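You operate a simulated robot arm through the tools that you are given. There is no shell and no other tool.

You are at the controls of a simulated robot arm. One attempt, no reset.

JOB
Share out the labelled blocks on the top of the steel bench. At the end: two of the springs from the top of the steel bench are on top of the teal tin; the 0.4 mm labelled block from the top of the steel bench is on the brass plate; the 0.2 mm labelled block from the top of the steel bench is in the green tray; whatever was shut is shut again. Leave all else as you found it, and nothing knocked over.

It is judged by the outcome, as a careful person would: the job done as asked, and still so three seconds after it is handed in. It fails if anything else is knocked over, pushed out of place, dropped, spilled or broken.

ROBOT AND FRAMES
A 6-joint arm with a two-finger gripper, fixed in place. Base frame: the origin is at the foot of the arm, x ahead of it, y to its left, z up; the work surface is at about z = 0. Readings come in m, degrees, newtons and seconds.
With the tool pointing down near the work surface it reaches from about 0.18 to 0.48 m from the base axis. Its first joint turns from -66.0 to 66.0 degrees. Payload 1.76 kg.
The tool frame sits at the grasp point between the pads (the TCP): z along the fingers, y along the line on which they close. The tips reach 0.029 m beyond it. The gripper opens to 0.082 m; its body begins 0.058 m behind the TCP.
Orientation is told as [roll, pitch, yaw] about the base's x, y, z axes, in that order, counted from this pose: with the fingers straight down and closing along the base's y, the tool's x points along the base's -x, its y along +y and its z along -z.

CONTROLS
- The arm moves only by the tool play_rows. Its argument "deltas" is a list of rows, each a list of 3 entries, a list of its own where there are three numbers: the shift along the base's x, y, z in cm, then the turn, a rotation vector about the base's x, y, z in degrees, then the gripper command, from -1 (fully open) to 1 (shut), values between in proportion. In form: [[[tx, ty, tz], [wx, wy, wz], grip], ...]. A call has 1 to 20 rows; each row shifts and turns the commanded pose from where the row before left it. Rows are played at 5 a second. More than 0.05 m and 8.6 degrees between two rows, or a gripper value outside its range, and nothing of the call is played. A pose out of reach is approached as far as the arm can. The call stops where the force on the tool passes 40 N (or 10 N more than at its start, if that is more) or the arm is blocked; 0.2 s more then pass. Each finger travels about 0.2035 m/s and halts on what it meets, pressing with about 31 N; the grip force reading is that of the motor and also rises with nothing between the fingers. The clock runs only during rows and for 0.2 s after the last one: add rows that do not move to give the fingers time. The reply holds the time, the measured pose of the TCP, the force on the tool along the base axes, the opening and the grip force, in the units named above and with some noise, with the torque about the TCP (base axes, N m) and any sound that the robot's microphone picked up, and new pictures: "pictures" is both (left out), scene, wrist or none.
- Cameras (640 x 400 px; columns grow to the right, rows downward): "scene" is fixed at [0.06, 0.34, 0.4148]; the picture's right is [-0.70, -0.71, 0.00], its down [-0.47, 0.47, -0.75] and it looks along [0.53, -0.53, -0.66] (base axes); focal length 214 px, centre (320, 200). "wrist" rides on the gripper at [0.079, 0.004, -0.09] in the tool frame; the picture's right is [-0.05, 1.00, 0.00], its down [-0.71, -0.04, -0.71] and it looks along [-0.71, -0.04, 0.71] (tool axes); focal length 256 px, centre (320, 200). There is no depth. A picture from a camera that has moved, and an enlarged one, comes with that camera's place and axes in the base frame and with its lens.
- inspect(camera, box): a new picture of the part [left, top, right, bottom] of that camera's present view, enlarged. The clock stands still meanwhile.
- hand_in(): hands the job in; it is judged then, once.

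Places have to be worked out from the pictures, the camera data and where the tool is seen. Open the gripper and draw the arm clear of the work before you hand the job in, unless the task says otherwise.

The tools are called as name(argument=value, ...) on one line, values as JSON. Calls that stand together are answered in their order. play_rows: Moves the arm, as the interface text tells. Its arguments: {"type":"object","properties":{"deltas":{"type":"array"},"pictures":{"type":"string","enum":["both","scene","wrist","none"]}},"required":["deltas"]} The other tools are called the same way: inspect (camera, box) takes an enlarged picture of a part of a camera's view; hand_in () hands the job in.

At the start:

```text
clock: 0.0
tcp_pos: [0.2638, -0.137, 0.3059]
orientation: [0.0, 0.0, -0.1]
ft_force: [-0.3, 0.4, -0.1]
torque: [-0.03, 0.02, -0.02]
grip_width: 0.0821
grasp_force: 0.1
```

scene: 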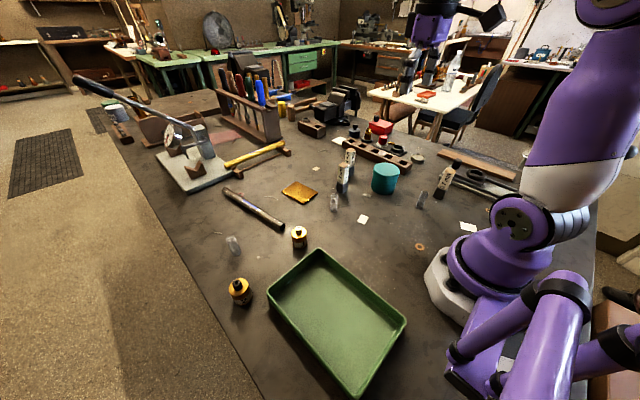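
wrist: 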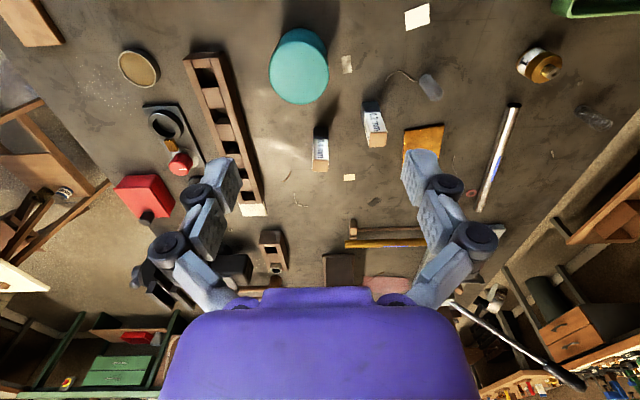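

I start by looking closer at the bench from both cameras, to find the labelled blocks, the springs, the teal tin, the brass plate and the green tray.

inspect(camera="scene", box=[300, 120, 460, 220])

inspect(camera="wrist", box=[260, 20, 460, 200])

inspect(camera="scene", box=[200, 160, 440, 310])

inspect(camera="wrist", box=[380, 0, 640, 160])

```text
4.00 times, centred on (380, 170) of scene
camera zoom: at [0.06, 0.34, 0.4148], right [-0.7, -0.71, 0.0], down [-0.47, 0.47, -0.75], along [0.53, -0.53, -0.66], focal length 858 px, centre (80, 320)
```

zoom: 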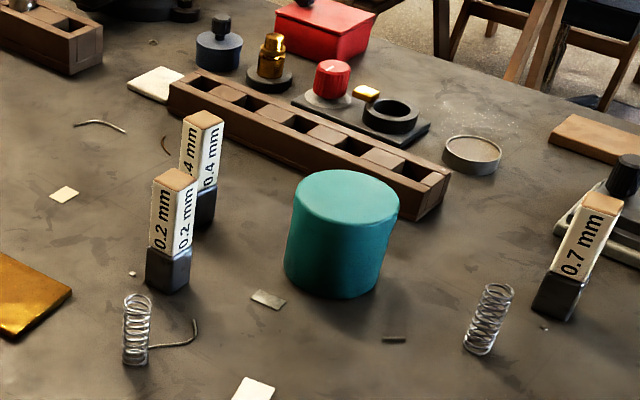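

```text
2.22 times, centred on (360, 110) of wrist
camera zoom: at [0.185, -0.1336, 0.3938], right [0.05, 1.0, 0.0], down [0.71, -0.04, 0.71], along [0.71, -0.04, -0.71], focal length 569 px, centre (231, 400)
```

zoom: 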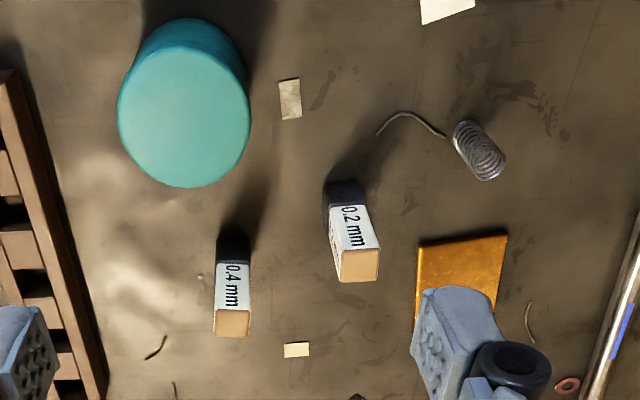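

```text
2.67 times, centred on (320, 235) of scene
camera zoom: at [0.06, 0.34, 0.4148], right [-0.7, -0.71, 0.0], down [-0.47, 0.47, -0.75], along [0.53, -0.53, -0.66], focal length 572 px, centre (320, 107)
```

zoom: 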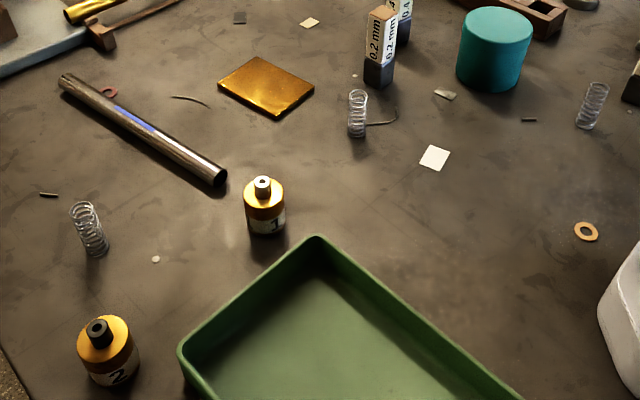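

```text
2.46 times, centred on (510, 80) of wrist
camera zoom: at [0.185, -0.1336, 0.3938], right [0.05, 1.0, 0.0], down [0.71, -0.04, 0.71], along [0.71, -0.04, -0.71], focal length 630 px, centre (-148, 495)
```

zoom: 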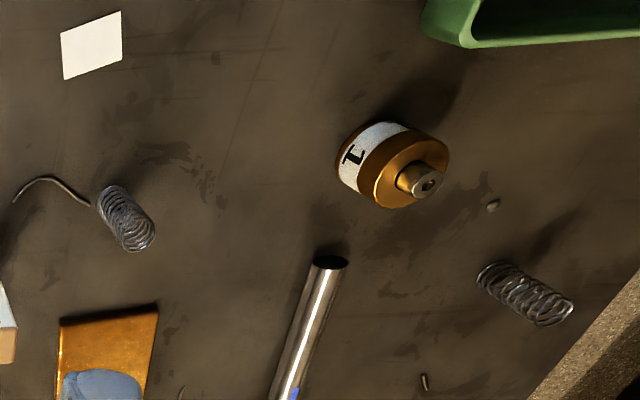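

Reading both views, I put the 0.2 mm block at about (0.375, -0.067) and the 0.4 mm block at (0.41, -0.15), both about 9 cm tall. The tin is near (0.29, -0.17), the plate spans x 0.41–0.50 and y 0–0.06, and the tray spans x 0.055–0.255 and y 0.146–0.28. The nearest springs are at about (0.336, 0.009) and (0.175, -0.173). I move above the 0.2 mm block with the fingers half open for a closer look.

play_rows(deltas=[[[2.2, 1.4, -2.4], [0, 0, 0], -0.4], [[2.2, 1.4, -2.4], [0, 0, 0], -0.4], [[2.2, 1.4, -2.4], [0, 0, 0], -0.4], [[2.2, 1.4, -2.4], [0, 0, 0], -0.4], [[2.2, 1.4, -2.4], [0, 0, 0], -0.4], [[0, 0, 0], [0, 0, 0], -0.4]], pictures="both")

```text
clock: 1.4
tcp_pos: [0.3736, -0.0653, 0.1846]
orientation: [-0.1, 0.0, 0.0]
ft_force: [-0.5, -0.1, -0.8]
torque: [-0.03, 0.02, 0.0]
grip_width: 0.0575
grasp_force: 0.1
camera wrist: at [0.2962, -0.0623, 0.2731], right [0.05, 1.0, 0.0], down [0.71, -0.04, 0.71], along [0.71, -0.04, -0.71], focal length 256 px, centre (320, 200)
```

scene: 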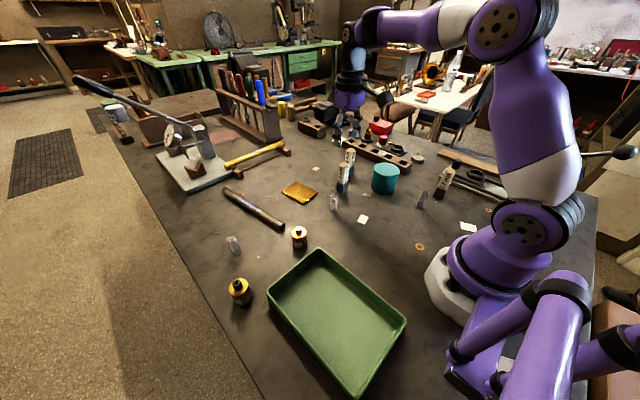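
wrist: 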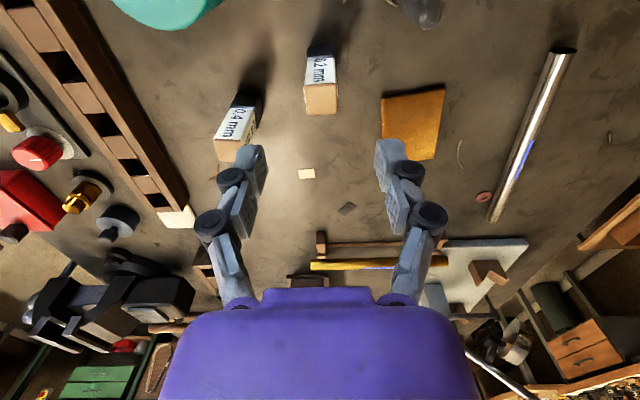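

The gripper is now over the 0.2 mm block. I zoom in on the wrist view to refine its position, height and yaw.

inspect(camera="wrist", box=[200, 20, 360, 170])

inspect(camera="scene", box=[300, 110, 400, 220])

```text
2.67 times, centred on (280, 95) of wrist
camera zoom: at [0.2962, -0.0623, 0.2731], right [0.05, 1.0, 0.0], down [0.71, -0.04, 0.71], along [0.71, -0.04, -0.71], focal length 683 px, centre (427, 480)
```

zoom: 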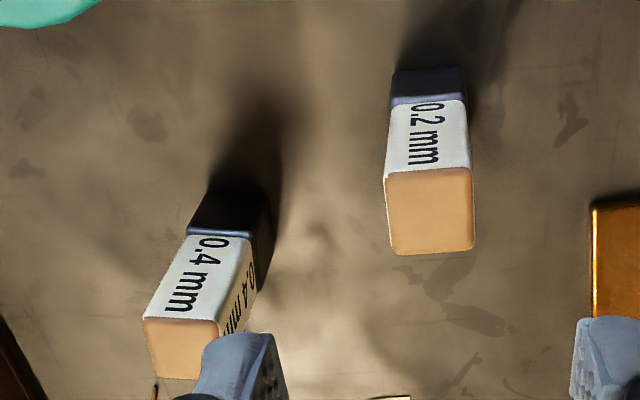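

```text
3.64 times, centred on (350, 165) of scene
camera zoom: at [0.06, 0.34, 0.4148], right [-0.7, -0.71, 0.0], down [-0.47, 0.47, -0.75], along [0.53, -0.53, -0.66], focal length 780 px, centre (211, 327)
```

zoom: 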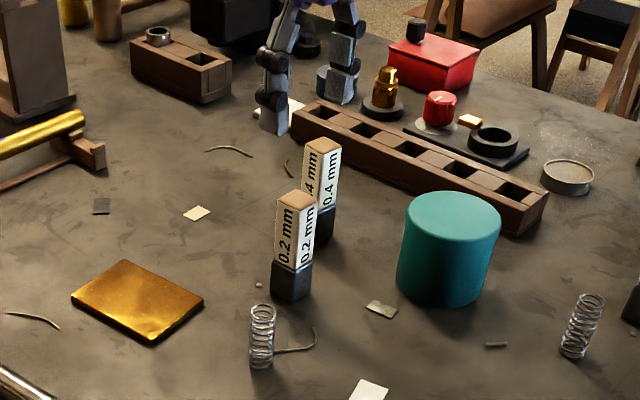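

The 0.2 mm block is about 2.2 cm square and 9.5 cm tall, square to the axes, centred at about (0.375, -0.066). I narrow the opening to 4.5 cm, descend to z ≈ 0.065 and close.

play_rows(deltas=[[[0.15, 0, 0], [0, 0, 0], -0.1], [[0, 0, -2], [0, 0, 0], -0.1], [[0, 0, -3], [0, 0, 0], -0.1], [[0, 0, -3], [0, 0, 0], -0.1], [[0, 0, -3], [0, 0, 0], -0.1], [[0, 0, -1], [0, 0, 0], -0.1], [[0, 0, 0], [0, 0, 0], -0.1]], pictures="both")

```text
clock: 3.0
tcp_pos: [0.3734, -0.0681, 0.0633]
orientation: [-0.1, 0.0, 0.0]
ft_force: [0.2, 0.9, 0.3]
torque: [0.03, 0.0, 0.01]
grip_width: 0.045
grasp_force: 0.1
camera wrist: at [0.2948, -0.0646, 0.1524], right [0.05, 1.0, 0.0], down [0.71, -0.04, 0.71], along [0.71, -0.04, -0.71], focal length 256 px, centre (320, 200)
```

scene: 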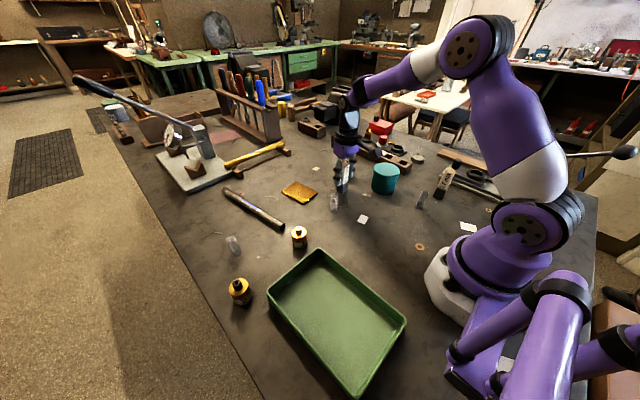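
wrist: 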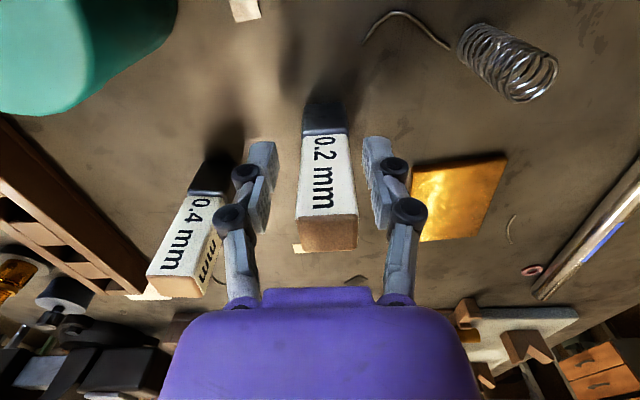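

The block sits between the pads. I zoom in to check centring before closing.

inspect(camera="wrist", box=[220, 80, 430, 260])

inspect(camera="scene", box=[310, 120, 390, 220])

```text
2.22 times, centred on (325, 170) of wrist
camera zoom: at [0.2948, -0.0646, 0.1524], right [0.05, 1.0, 0.0], down [0.71, -0.04, 0.71], along [0.71, -0.04, -0.71], focal length 569 px, centre (309, 267)
```

zoom: 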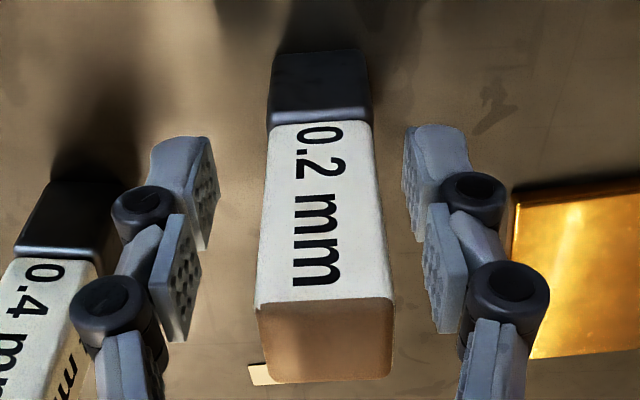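

```text
4.00 times, centred on (350, 170) of scene
camera zoom: at [0.06, 0.34, 0.4148], right [-0.7, -0.71, 0.0], down [-0.47, 0.47, -0.75], along [0.53, -0.53, -0.66], focal length 858 px, centre (200, 320)
```

zoom: 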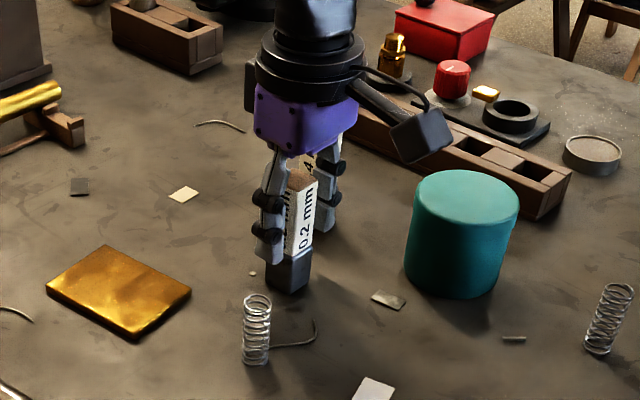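

The block sits about 2 mm toward +y of the pad midpoint. I shift that much, close the gripper and let it settle.

play_rows(deltas=[[[0, 0.15, 0], [0, 0, 0], -0.1], [[0, 0, 0], [0, 0, 0], 0.3], [[0, 0, 0], [0, 0, 0], 0.6], [[0, 0, 0], [0, 0, 0], 1], [[0, 0, 0], [0, 0, 0], 1]], pictures="wrist")

```text
clock: 4.2
tcp_pos: [0.3737, -0.0668, 0.0654]
orientation: [-0.1, 0.0, 0.0]
ft_force: [-0.2, 0.7, 4.0]
torque: [0.01, -0.01, -0.02]
grip_width: 0.0232
grasp_force: 30.8
camera wrist: at [0.2954, -0.0628, 0.1531], right [0.05, 1.0, 0.0], down [0.71, -0.04, 0.71], along [0.71, -0.04, -0.71], focal length 256 px, centre (320, 200)
```

wrist: 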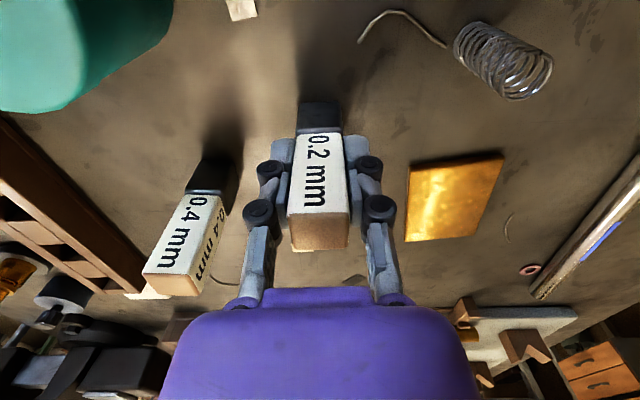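

The grip holds at 2.3 cm with 31 N. I lift straight up 13 cm and check that the block comes along.

play_rows(deltas=[[[0, 0, 1], [0, 0, 0], 1], [[0, 0, 3], [0, 0, 0], 1], [[0, 0, 3], [0, 0, 0], 1], [[0, 0, 3], [0, 0, 0], 1], [[0, 0, 3], [0, 0, 0], 1], [[0, 0, 0], [0, 0, 0], 1]], pictures="both")

```text
clock: 5.6
tcp_pos: [0.3731, -0.0655, 0.1954]
orientation: [0.0, 0.1, 0.0]
ft_force: [-0.3, -0.5, -1.6]
torque: [0.0, 0.01, 0.02]
grip_width: 0.0235
grasp_force: 30.9
camera wrist: at [0.2944, -0.0629, 0.283], right [0.05, 1.0, 0.0], down [0.71, -0.04, 0.71], along [0.71, -0.04, -0.71], focal length 256 px, centre (320, 200)
```

scene: 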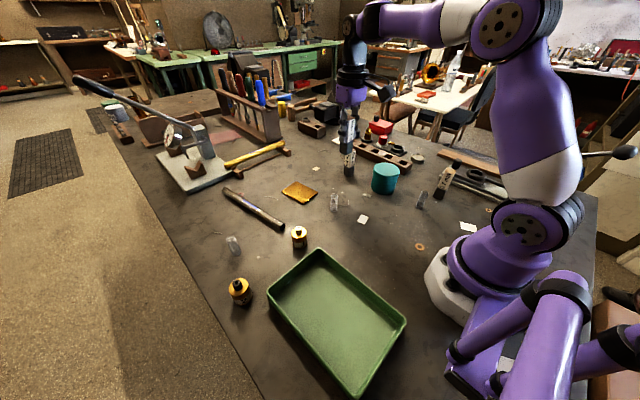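
wrist: 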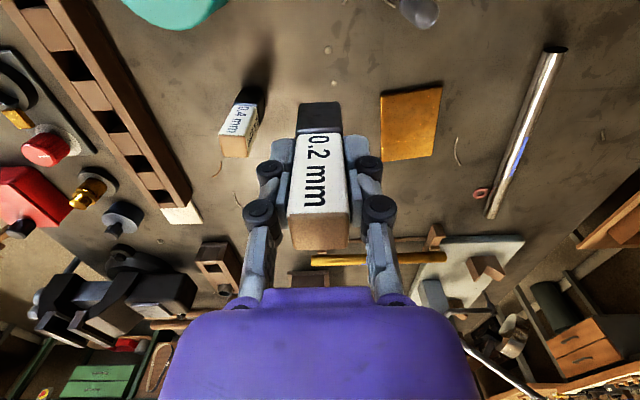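

The block is lifted. The scene view shows something new near the spring at (342, 198), so I zoom in before moving on.

inspect(camera="scene", box=[300, 120, 400, 220])

inspect(camera="wrist", box=[220, 0, 460, 150])

```text
4.00 times, centred on (350, 170) of scene
camera zoom: at [0.06, 0.34, 0.4148], right [-0.7, -0.71, 0.0], down [-0.47, 0.47, -0.75], along [0.53, -0.53, -0.66], focal length 858 px, centre (200, 320)
```

zoom: 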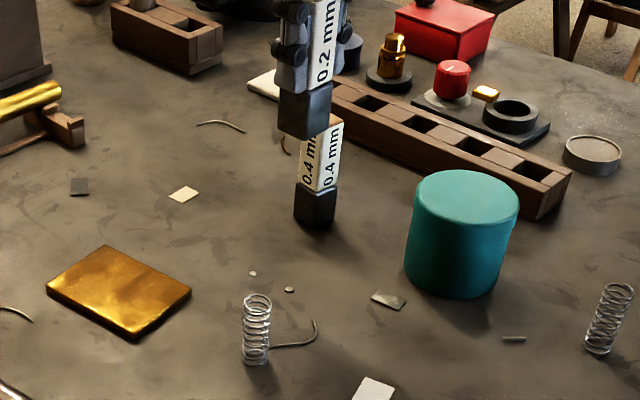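

```text
2.67 times, centred on (340, 75) of wrist
camera zoom: at [0.2944, -0.0629, 0.283], right [0.05, 1.0, 0.0], down [0.71, -0.04, 0.71], along [0.71, -0.04, -0.71], focal length 683 px, centre (267, 533)
```

zoom: 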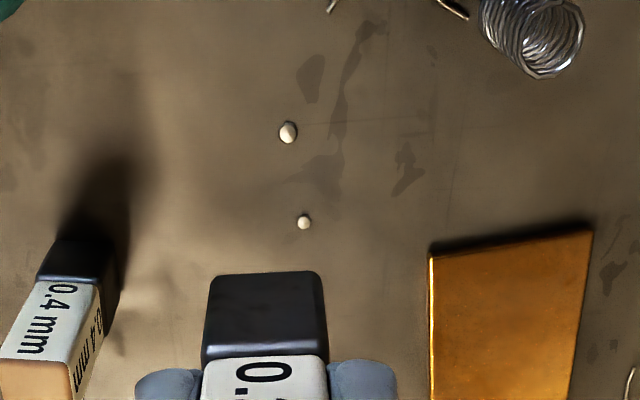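

That was only grit that the block had been hiding. Now I carry the 0.2 mm block over the tray, toward (0.19, 0.21).

play_rows(deltas=[[[-1.0, 1.5, 0], [0, 0, 0], 1], [[-2.0, 3.0, 0], [0, 0, 0], 1], [[-2.0, 3.0, 0], [0, 0, 0], 1], [[-2.0, 3.0, 0], [0, 0, 0], 1], [[-2.0, 3.0, 0], [0, 0, 0], 1], [[-2.0, 3.0, 0], [0, 0, 0], 1], [[-2.0, 3.0, 0], [0, 0, 0], 1], [[-2.0, 3.0, 0], [0, 0, 0], 1], [[-2.0, 3.0, 0], [0, 0, 0], 1], [[-1.0, 1.5, 0], [0, 0, 0], 1], [[0, 0, 0], [0, 0, 0], 1]], pictures="both")

```text
clock: 8.0
tcp_pos: [0.1956, 0.2045, 0.1915]
orientation: [-0.1, -0.1, -0.1]
ft_force: [-0.2, -0.8, -1.3]
torque: [-0.03, -0.03, -0.02]
grip_width: 0.0233
grasp_force: 30.8
camera wrist: at [0.116, 0.2076, 0.2796], right [0.05, 1.0, 0.0], down [0.71, -0.04, 0.71], along [0.71, -0.04, -0.71], focal length 256 px, centre (320, 200)
```

scene: 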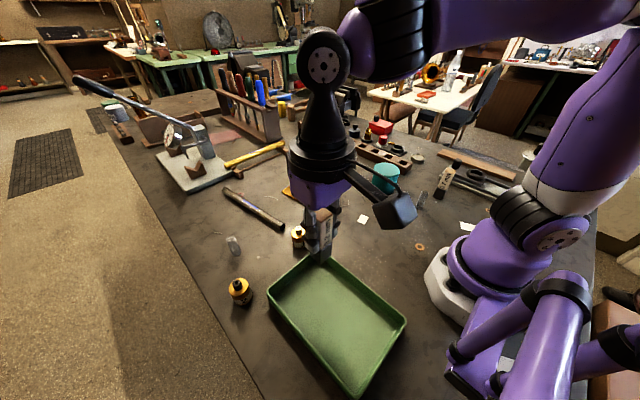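
wrist: 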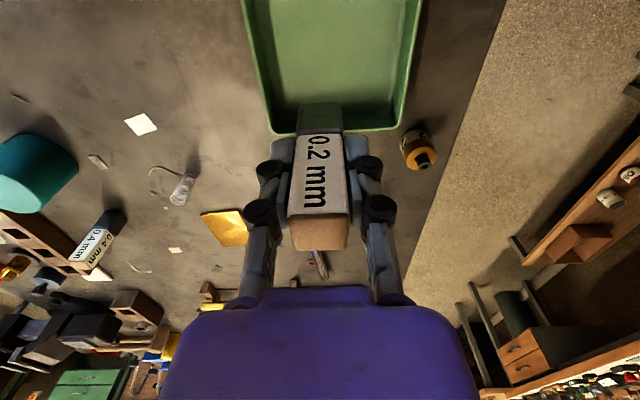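

The tray's far wall is at about x = 0.259, with y from 0.145 to 0.288. I centre in y and lower the block to about 1 cm above where it rested on the bench.

play_rows(deltas=[[[0, 0.8, 0], [0, 0, 0], 1], [[0, 0, -3], [0, 0, 0], 1], [[0, 0, -3], [0, 0, 0], 1], [[0, 0, -3], [0, 0, 0], 1], [[0, 0, -2.5], [0, 0, 0], 1], [[0, 0, 0], [0, 0, 0], 1]], pictures="both")

```text
clock: 9.4
tcp_pos: [0.1949, 0.2144, 0.0814]
orientation: [0.0, 0.1, 0.0]
ft_force: [1.0, 0.9, -1.4]
torque: [-0.01, 0.03, -0.04]
grip_width: 0.0232
grasp_force: 31.5
camera wrist: at [0.1171, 0.2175, 0.1697], right [0.05, 1.0, 0.0], down [0.71, -0.04, 0.71], along [0.71, -0.04, -0.71], focal length 256 px, centre (320, 200)
```

scene: 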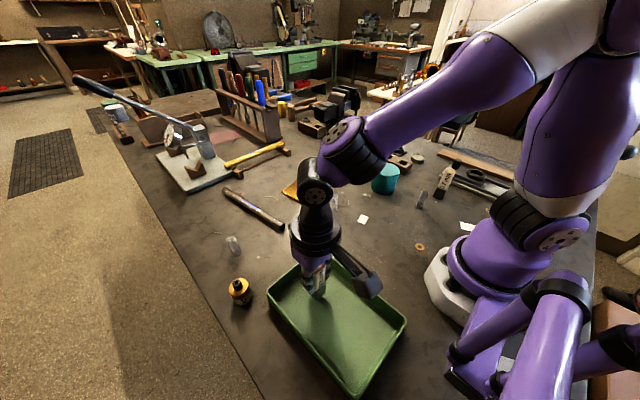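
wrist: 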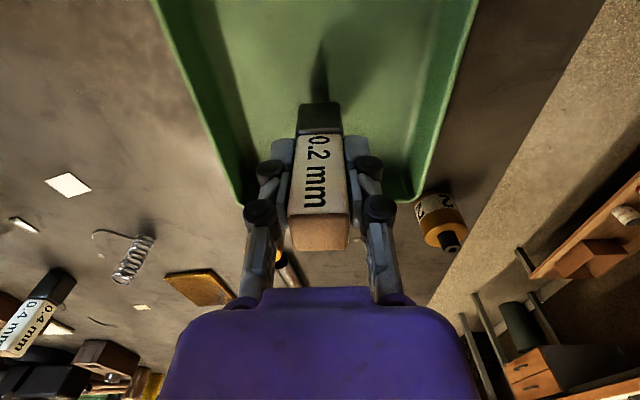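

The block is inside the tray's walls and clear of the floor. I lower slowly, watching for contact.

play_rows(deltas=[[[0, 0, -0.5], [0, 0, 0], 1], [[0, 0, -0.3], [0, 0, 0], 1], [[0, 0, -0.2], [0, 0, 0], 1], [[0, 0, 0], [0, 0, 0], 1]], pictures="wrist")

```text
clock: 10.4
tcp_pos: [0.1945, 0.2131, 0.0712]
orientation: [-0.1, 0.0, 0.1]
ft_force: [-0.7, 0.1, -1.8]
torque: [0.01, 0.01, 0.02]
grip_width: 0.0234
grasp_force: 31.2
camera wrist: at [0.1165, 0.216, 0.1595], right [0.05, 1.0, 0.0], down [0.71, -0.04, 0.71], along [0.71, -0.04, -0.71], focal length 256 px, centre (320, 200)
```

wrist: 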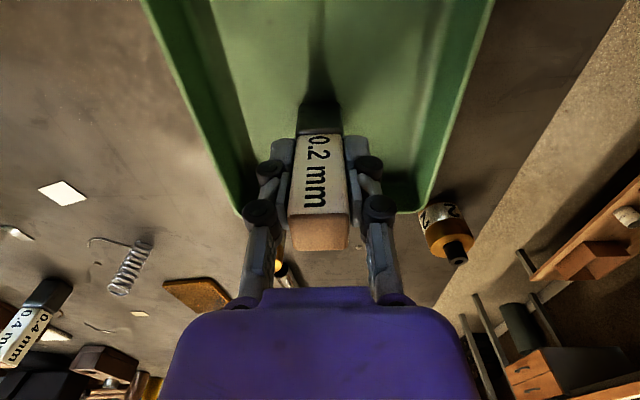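

No contact yet; the force still only shows the block's weight. I keep lowering in 1–2 mm steps.

play_rows(deltas=[[[0, 0, -0.15], [0, 0, 0], 1], [[0, 0, 0], [0, 0, 0], 1]], pictures="none")

play_rows(deltas=[[[0, 0, -0.1], [0, 0, 0], 1], [[0, 0, 0], [0, 0, 0], 1]], pictures="none")

```text
clock: 11.0
tcp_pos: [0.1933, 0.2135, 0.0703]
orientation: [-0.1, 0.1, 0.0]
ft_force: [-0.4, 0.3, -2.2]
torque: [0.0, 0.02, 0.01]
grip_width: 0.0235
grasp_force: 31.0
```

```text
clock: 11.6
tcp_pos: [0.1948, 0.2133, 0.0688]
orientation: [0.1, 0.0, 0.1]
ft_force: [-8.6, -1.8, 26.8]
torque: [-0.12, 0.45, 0.01]
grip_width: 0.0232
grasp_force: 31.7
```

Contact: 27 N upward at z ≈ 0.069. I back off half a millimetre to relax the force, then open gently.

play_rows(deltas=[[[0, 0, 0.06], [0, 0, 0], 1], [[0, 0, 0], [0, 0, 0], 1]], pictures="none")

play_rows(deltas=[[[0, 0, 0], [0, 0, 0], 0.4], [[0, 0, 0], [0, 0, 0], 0.2], [[0, 0, 0], [0, 0, 0], 0], [[0, 0, 0], [0, 0, 0], -0.1], [[0, 0, 0], [0, 0, 0], -0.1]], pictures="both")

```text
clock: 12.2
tcp_pos: [0.1964, 0.2126, 0.0678]
orientation: [-0.1, 0.0, 0.1]
ft_force: [-7.0, -0.4, 30.1]
torque: [0.02, 0.39, 0.01]
grip_width: 0.0233
grasp_force: 30.9
```

```text
clock: 13.4
tcp_pos: [0.1943, 0.2128, 0.0685]
orientation: [-0.1, 0.0, 0.0]
ft_force: [-0.1, 0.4, 0.2]
torque: [0.02, 0.03, 0.0]
grip_width: 0.0453
grasp_force: 0.1
camera wrist: at [0.1164, 0.2161, 0.1565], right [0.05, 1.0, 0.0], down [0.71, -0.04, 0.71], along [0.71, -0.04, -0.71], focal length 256 px, centre (320, 200)
```

scene: 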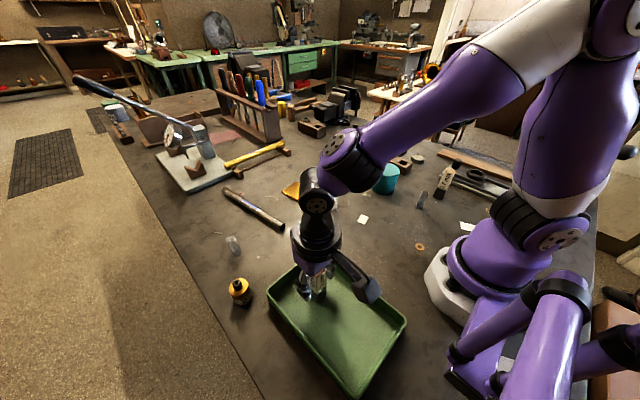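
wrist: 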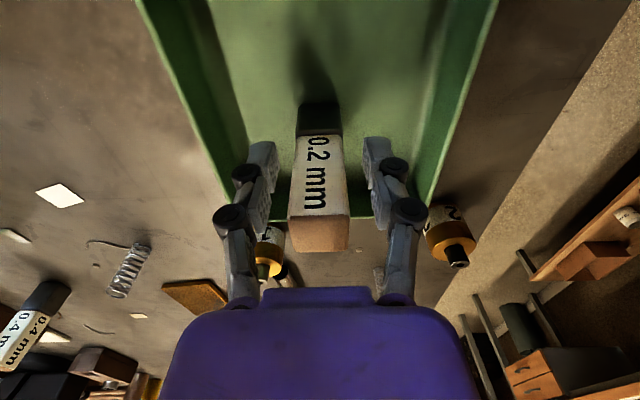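

The 0.2 mm block stands in the tray and is released. I rise and travel to above the 0.4 mm block, near (0.413, -0.142).

play_rows(deltas=[[[0, 0, 1.5], [0, 0, 0], -0.1], [[0, 0, 3], [0, 0, 0], -0.1], [[0, 0, 3], [0, 0, 0], -0.1], [[0, 0, 3], [0, 0, 0], -0.1], [[0, 0, 2.5], [0, 0, 0], -0.1], [[0, 0, 0], [0, 0, 0], -0.1]], pictures="both")

play_rows(deltas=[[[1.0, -1.65, 0], [0, 0, 0], -0.1], [[1.97, -3.22, 0], [0, 0, 0], -0.1], [[1.97, -3.22, 0], [0, 0, 0], -0.1], [[1.97, -3.22, 0], [0, 0, 0], -0.1], [[1.97, -3.22, 0], [0, 0, 0], -0.1], [[1.97, -3.22, 0], [0, 0, 0], -0.1], [[1.97, -3.22, 0], [0, 0, 0], -0.1], [[1.97, -3.22, 0], [0, 0, 0], -0.1], [[1.97, -3.22, 0], [0, 0, 0], -0.1], [[1.97, -3.22, 0], [0, 0, 0], -0.1], [[1.97, -3.22, 0], [0, 0, 0], -0.1], [[1.0, -1.6, 0], [0, 0, 0], -0.1], [[0, 0, 0], [0, 0, 0], -0.1]], pictures="both")

```text
clock: 14.8
tcp_pos: [0.1949, 0.2111, 0.1982]
orientation: [0.0, 0.0, 0.0]
ft_force: [0.6, -0.4, -0.6]
torque: [-0.02, 0.0, -0.02]
grip_width: 0.0453
grasp_force: 0.1
camera wrist: at [0.1169, 0.214, 0.2878], right [0.05, 1.0, 0.0], down [0.71, -0.04, 0.71], along [0.71, -0.04, -0.71], focal length 256 px, centre (320, 200)
```

scene: 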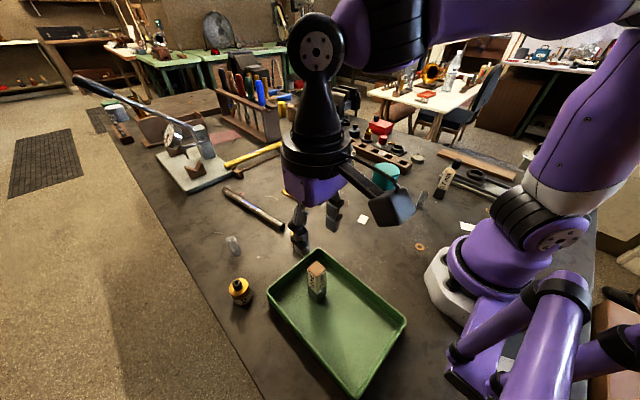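
wrist: 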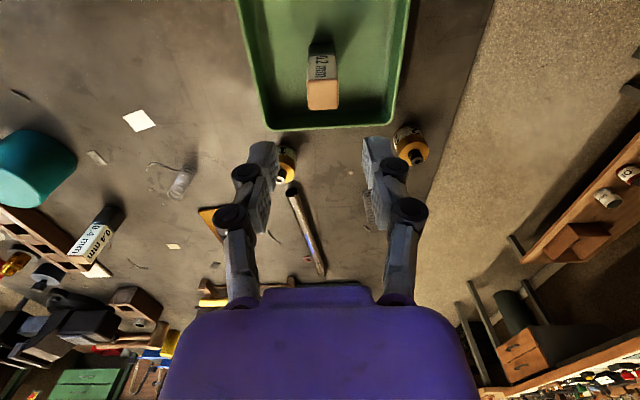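

```text
clock: 17.6
tcp_pos: [0.4125, -0.1401, 0.1969]
orientation: [-0.1, 0.1, -0.1]
ft_force: [0.7, 0.2, -0.1]
torque: [0.02, 0.01, -0.01]
grip_width: 0.045
grasp_force: 0.0
camera wrist: at [0.3343, -0.1367, 0.2859], right [0.05, 1.0, 0.0], down [0.71, -0.04, 0.71], along [0.71, -0.04, -0.71], focal length 256 px, centre (320, 200)
```

scene: 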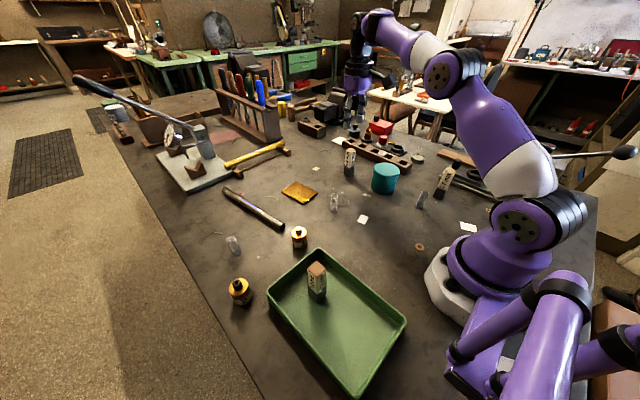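
wrist: 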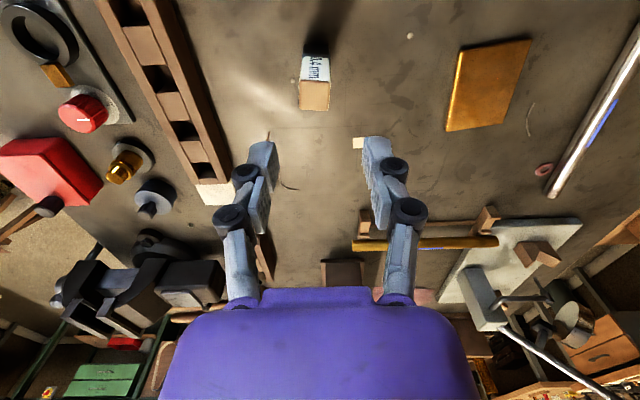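

I'm above the 0.4 mm block; I zoom in to refine its centre.

inspect(camera="wrist", box=[260, 20, 380, 130])

inspect(camera="scene", box=[240, 220, 420, 400])

inspect(camera="wrist", box=[380, 0, 640, 200])

```text
3.64 times, centred on (320, 75) of wrist
camera zoom: at [0.3343, -0.1367, 0.2859], right [0.05, 1.0, 0.0], down [0.71, -0.04, 0.71], along [0.71, -0.04, -0.71], focal length 931 px, centre (320, 654)
```

zoom: 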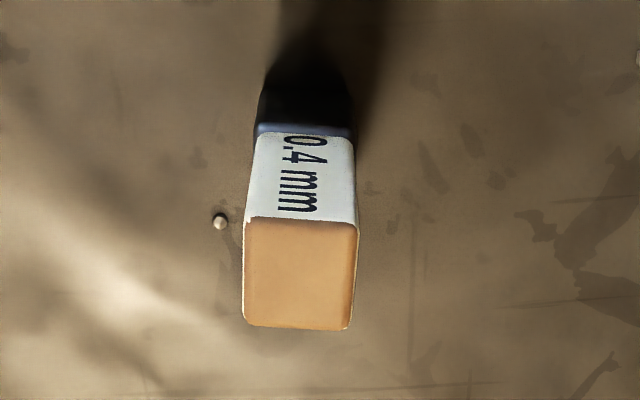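

```text
2.22 times, centred on (330, 310) of scene
camera zoom: at [0.06, 0.34, 0.4148], right [-0.7, -0.71, 0.0], down [-0.47, 0.47, -0.75], along [0.53, -0.53, -0.66], focal length 477 px, centre (298, -44)
```

zoom: 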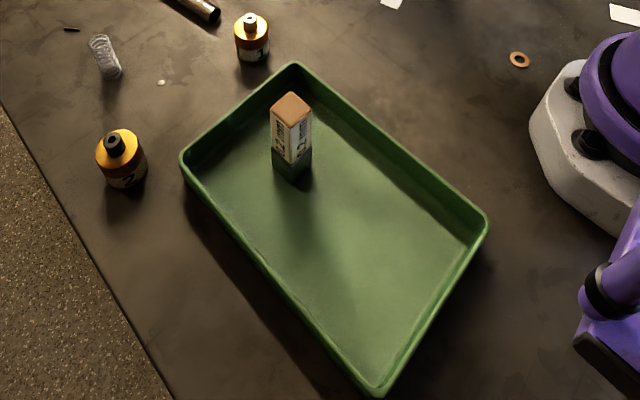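

```text
2.00 times, centred on (510, 100) of wrist
camera zoom: at [0.3343, -0.1367, 0.2859], right [0.05, 1.0, 0.0], down [0.71, -0.04, 0.71], along [0.71, -0.04, -0.71], focal length 512 px, centre (-60, 400)
```

zoom: 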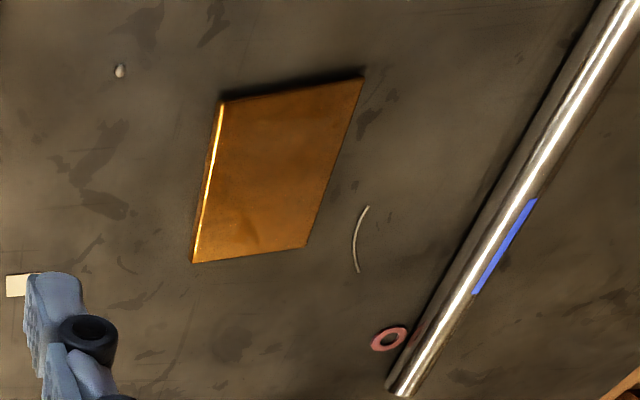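

The block centre is about (0.414, -0.1445). I shift slightly, descend to z ≈ 0.066 and look again before closing.

play_rows(deltas=[[[0.15, -0.25, 0], [0, 0, 0], -0.1], [[0, 0, -3], [0, 0, 0], -0.1], [[0, 0, -3], [0, 0, 0], -0.1], [[0, 0, -3], [0, 0, 0], -0.1], [[0, 0, -3], [0, 0, 0], -0.1], [[0, 0, -1.3], [0, 0, 0], -0.1], [[0, 0, 0], [0, 0, 0], -0.1]], pictures="both")

inspect(camera="wrist", box=[220, 80, 430, 260])

```text
clock: 19.2
tcp_pos: [0.4142, -0.1449, 0.0656]
orientation: [-0.1, 0.0, 0.1]
ft_force: [-0.6, 0.9, 0.0]
torque: [0.0, -0.02, -0.03]
grip_width: 0.045
grasp_force: 0.1
camera wrist: at [0.3345, -0.1414, 0.1546], right [0.05, 1.0, 0.0], down [0.71, -0.04, 0.71], along [0.71, -0.04, -0.71], focal length 256 px, centre (320, 200)
```

scene: 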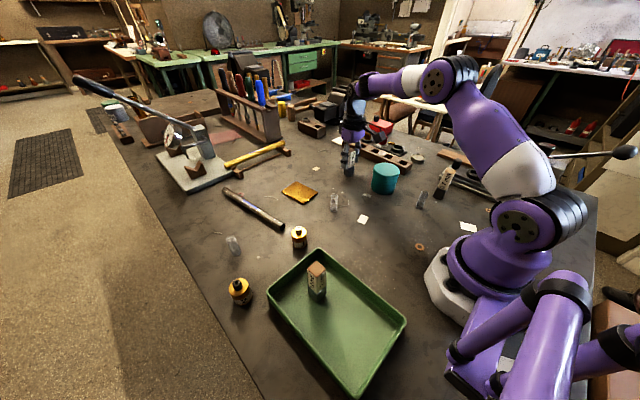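
wrist: 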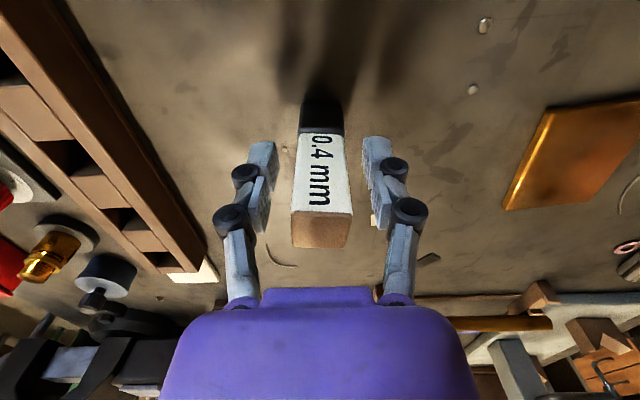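

```text
2.22 times, centred on (325, 170) of wrist
camera zoom: at [0.3345, -0.1414, 0.1546], right [0.05, 1.0, 0.0], down [0.71, -0.04, 0.71], along [0.71, -0.04, -0.71], focal length 569 px, centre (309, 267)
```

zoom: 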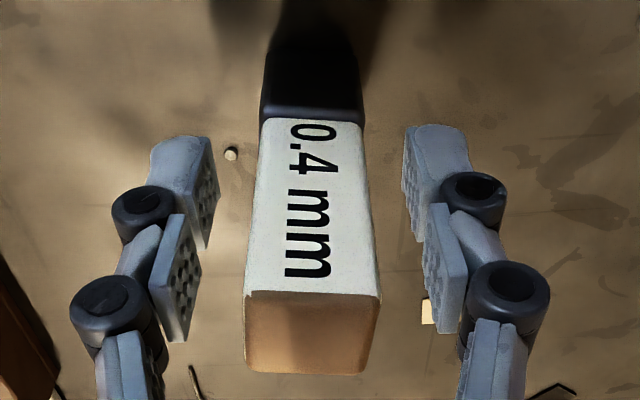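

The block is well centred between the pads. I close, then lift.

play_rows(deltas=[[[0, 0, 0], [0, 0, 0], 0.3], [[0, 0, 0], [0, 0, 0], 0.6], [[0, 0, 0], [0, 0, 0], 1], [[0, 0, 0], [0, 0, 0], 1]], pictures="none")

play_rows(deltas=[[[0, 0, 1], [0, 0, 0], 1], [[0, 0, 3], [0, 0, 0], 1], [[0, 0, 3], [0, 0, 0], 1], [[0, 0, 3], [0, 0, 0], 1], [[0, 0, 0], [0, 0, 0], 1]], pictures="both")

```text
clock: 20.2
tcp_pos: [0.413, -0.1444, 0.066]
orientation: [-0.1, 0.0, 0.0]
ft_force: [0.1, -0.6, 2.3]
torque: [-0.02, 0.05, 0.03]
grip_width: 0.0233
grasp_force: 31.1
```

```text
clock: 21.4
tcp_pos: [0.4145, -0.1447, 0.1644]
orientation: [-0.1, 0.1, 0.2]
ft_force: [0.3, 0.2, -2.2]
torque: [0.01, 0.01, 0.02]
grip_width: 0.0233
grasp_force: 30.9
camera wrist: at [0.3367, -0.1415, 0.2531], right [0.05, 1.0, 0.0], down [0.71, -0.04, 0.71], along [0.71, -0.04, -0.71], focal length 256 px, centre (320, 200)
```

scene: 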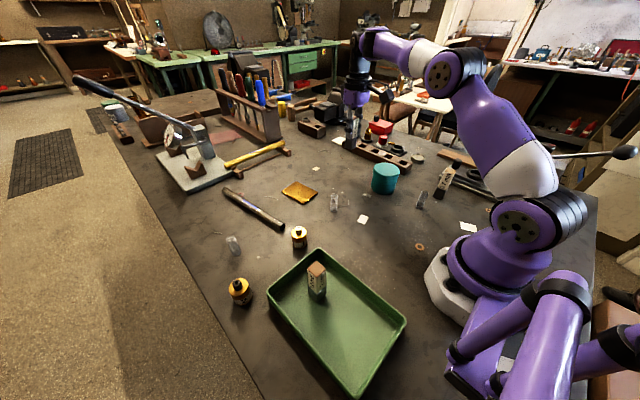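
wrist: 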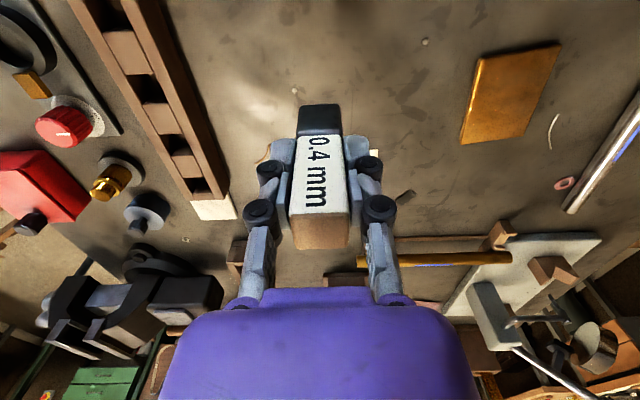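

The 0.4 mm block is lifted. I carry it over the brass plate, toward (0.448, 0.033).

play_rows(deltas=[[[0.4, 1.75, 0], [0, 0, 0], 1], [[0.7, 3.5, 0], [0, 0, 0], 1], [[0.7, 3.5, 0], [0, 0, 0], 1], [[0.7, 3.5, 0], [0, 0, 0], 1], [[0.6, 3.5, 0], [0, 0, 0], 1], [[0.0, 1.75, 0], [0, 0, 0], 1], [[0, 0, 0], [0, 0, 0], 1]], pictures="both")

```text
clock: 23.0
tcp_pos: [0.4426, 0.0311, 0.1647]
orientation: [0.1, 0.0, 0.0]
ft_force: [0.3, -0.2, -2.0]
torque: [0.0, 0.0, -0.01]
grip_width: 0.0231
grasp_force: 30.5
camera wrist: at [0.3644, 0.0346, 0.2525], right [0.05, 1.0, 0.0], down [0.71, -0.04, 0.71], along [0.71, -0.04, -0.71], focal length 256 px, centre (320, 200)
```

scene: 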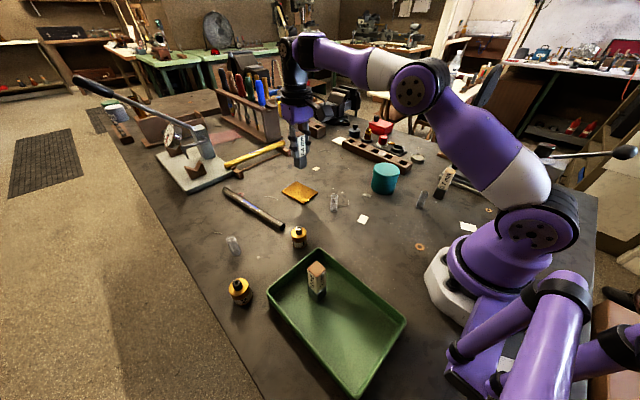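
wrist: 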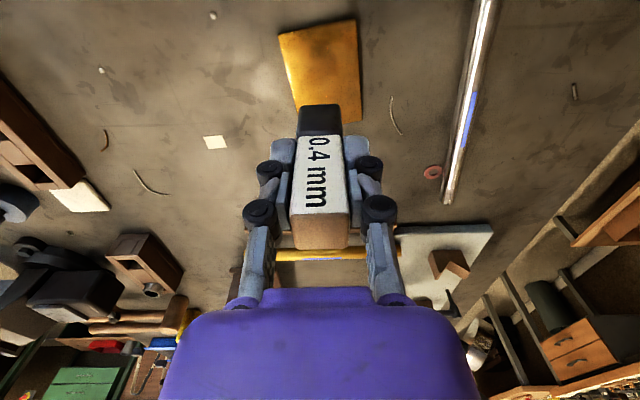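

The plate centre works out at about (0.457, 0.033). I shift to (0.450, 0.033), lower to about 1 cm above the plate and look.

play_rows(deltas=[[[0.5, 0.25, 0], [0, 0, 0], 1], [[0, 0, -3], [0, 0, 0], 1], [[0, 0, -3], [0, 0, 0], 1], [[0, 0, -1.8], [0, 0, 0], 1], [[0, 0, 0], [0, 0, 0], 1]], pictures="both")

inspect(camera="scene", box=[250, 120, 350, 220])

inspect(camera="wrist", box=[220, 0, 430, 160])

```text
clock: 24.2
tcp_pos: [0.4493, 0.0339, 0.0892]
orientation: [-0.1, 0.0, 0.1]
ft_force: [-0.3, -0.1, -1.8]
torque: [-0.03, 0.04, 0.01]
grip_width: 0.0234
grasp_force: 31.1
camera wrist: at [0.3706, 0.0377, 0.1763], right [0.05, 1.0, 0.0], down [0.71, -0.04, 0.71], along [0.71, -0.04, -0.71], focal length 256 px, centre (320, 200)
```

scene: 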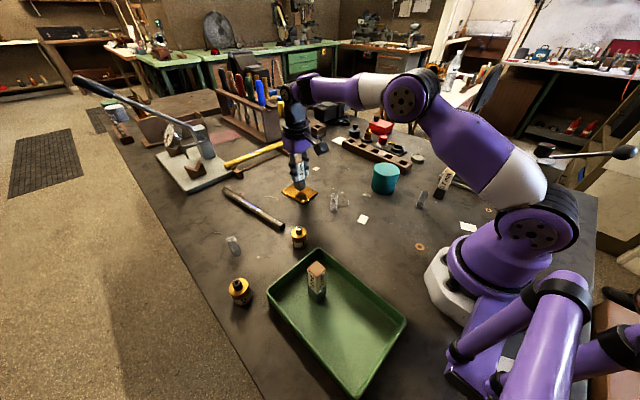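
wrist: 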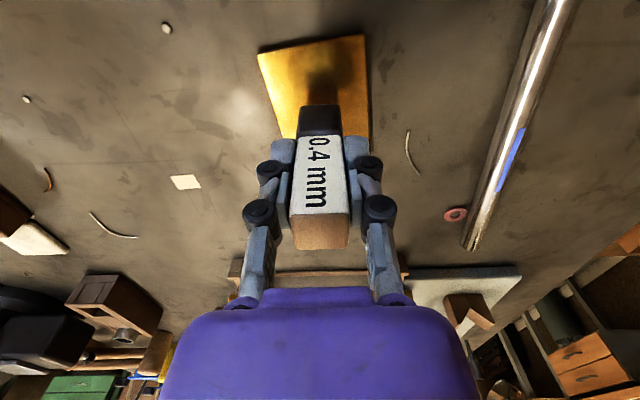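

```text
4.00 times, centred on (300, 170) of scene
camera zoom: at [0.06, 0.34, 0.4148], right [-0.7, -0.71, 0.0], down [-0.47, 0.47, -0.75], along [0.53, -0.53, -0.66], focal length 858 px, centre (400, 320)
```

zoom: 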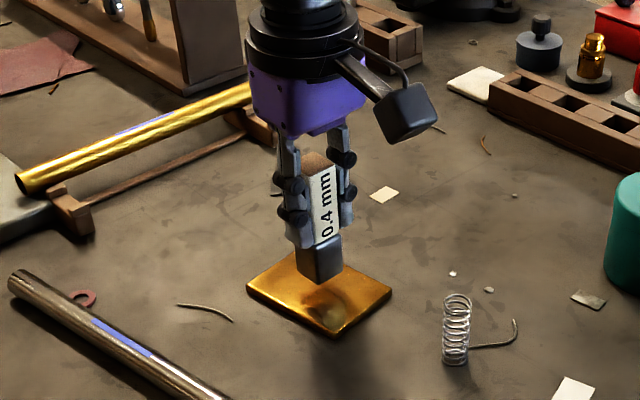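

```text
2.50 times, centred on (325, 80) of wrist
camera zoom: at [0.3706, 0.0377, 0.1763], right [0.05, 1.0, 0.0], down [0.71, -0.04, 0.71], along [0.71, -0.04, -0.71], focal length 640 px, centre (308, 500)
```

zoom: 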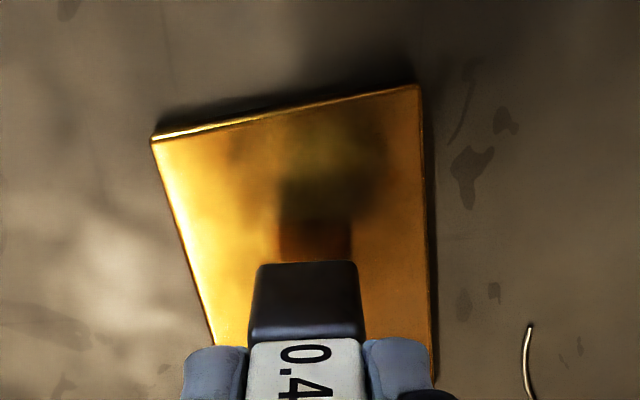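

The block hangs right over the plate. I lower in small steps until I feel contact.

play_rows(deltas=[[[0, 0, -0.5], [0, 0, 0], 1], [[0, 0, -0.4], [0, 0, 0], 1], [[0, 0, -0.2], [0, 0, 0], 1], [[0, 0, 0], [0, 0, 0], 1]], pictures="none")

play_rows(deltas=[[[0, 0, -0.15], [0, 0, 0], 1], [[0, 0, 0], [0, 0, 0], 1]], pictures="none")

```text
clock: 25.2
tcp_pos: [0.4482, 0.0329, 0.0778]
orientation: [-0.1, 0.1, 0.0]
ft_force: [0.1, 0.0, -1.5]
torque: [-0.01, -0.02, 0.05]
grip_width: 0.0236
grasp_force: 30.8
```

```text
clock: 25.8
tcp_pos: [0.448, 0.0339, 0.075]
orientation: [-0.1, 0.1, -0.1]
ft_force: [-0.5, -0.4, -1.2]
torque: [-0.01, 0.03, -0.03]
grip_width: 0.0235
grasp_force: 31.0
```

Still hanging free at z ≈ 0.0755. I continue in 1 mm steps.

play_rows(deltas=[[[0, 0, -0.1], [0, 0, 0], 1], [[0, 0, 0], [0, 0, 0], 1]], pictures="none")

play_rows(deltas=[[[0, 0, -0.1], [0, 0, 0], 1], [[0, 0, 0], [0, 0, 0], 1]], pictures="none")

play_rows(deltas=[[[0, 0, -0.1], [0, 0, 0], 1], [[0, 0, 0], [0, 0, 0], 1]], pictures="none")

```text
clock: 26.4
tcp_pos: [0.4488, 0.0333, 0.075]
orientation: [-0.1, -0.1, -0.1]
ft_force: [-0.8, -0.6, 1.8]
torque: [0.02, 0.07, -0.02]
grip_width: 0.0234
grasp_force: 31.2
```

```text
clock: 27.0
tcp_pos: [0.4497, 0.0322, 0.0753]
orientation: [-0.1, -0.1, 0.1]
ft_force: [-2.6, 1.0, 6.5]
torque: [0.07, 0.18, 0.01]
grip_width: 0.0236
grasp_force: 31.3
```

```text
clock: 27.6
tcp_pos: [0.45, 0.032, 0.0733]
orientation: [-0.2, 0.0, 0.0]
ft_force: [-9.2, 0.3, 27.6]
torque: [0.0, 0.49, -0.02]
grip_width: 0.0232
grasp_force: 31.3
```

The block is seated on the plate. I ease up about 1 mm and open gently.

play_rows(deltas=[[[0, 0, 0.1], [0, 0, 0], 1], [[0, 0, 0], [0, 0, 0], 1]], pictures="none")

play_rows(deltas=[[[0, 0, 0], [0, 0, 0], 0.4], [[0, 0, 0], [0, 0, 0], 0.2], [[0, 0, 0], [0, 0, 0], 0], [[0, 0, 0], [0, 0, 0], -0.1], [[0, 0, 0], [0, 0, 0], -0.1]], pictures="both")

```text
clock: 28.2
tcp_pos: [0.4509, 0.0335, 0.0737]
orientation: [-0.1, -0.1, 0.0]
ft_force: [5.2, 0.1, 21.3]
torque: [0.02, -0.4, 0.0]
grip_width: 0.0232
grasp_force: 30.9
```

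```text
clock: 29.4
tcp_pos: [0.4487, 0.0335, 0.0735]
orientation: [-0.2, 0.0, 0.0]
ft_force: [-0.8, -0.9, -0.1]
torque: [0.01, -0.03, 0.02]
grip_width: 0.0451
grasp_force: 0.1
camera wrist: at [0.3711, 0.0366, 0.1619], right [0.05, 1.0, 0.0], down [0.71, -0.04, 0.71], along [0.71, -0.04, -0.71], focal length 256 px, centre (320, 200)
```

scene: 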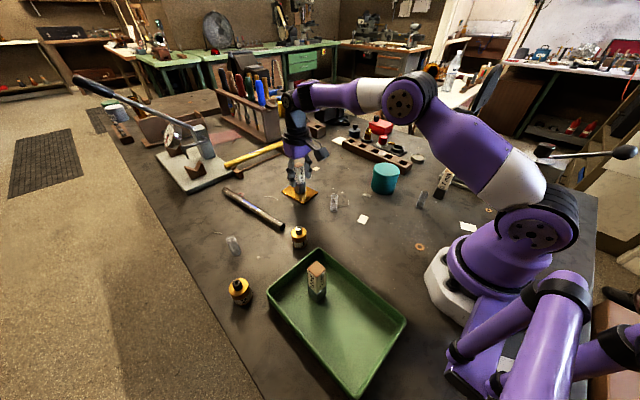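
wrist: 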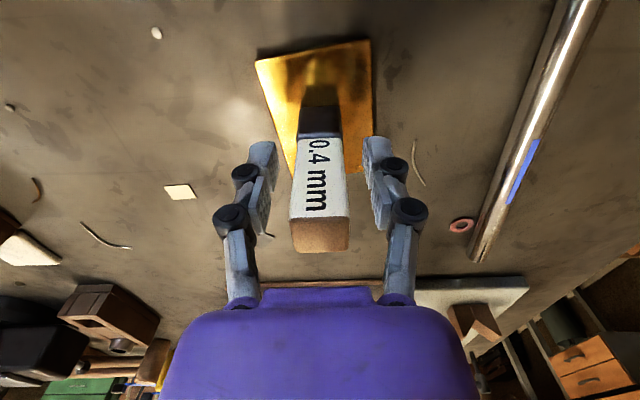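

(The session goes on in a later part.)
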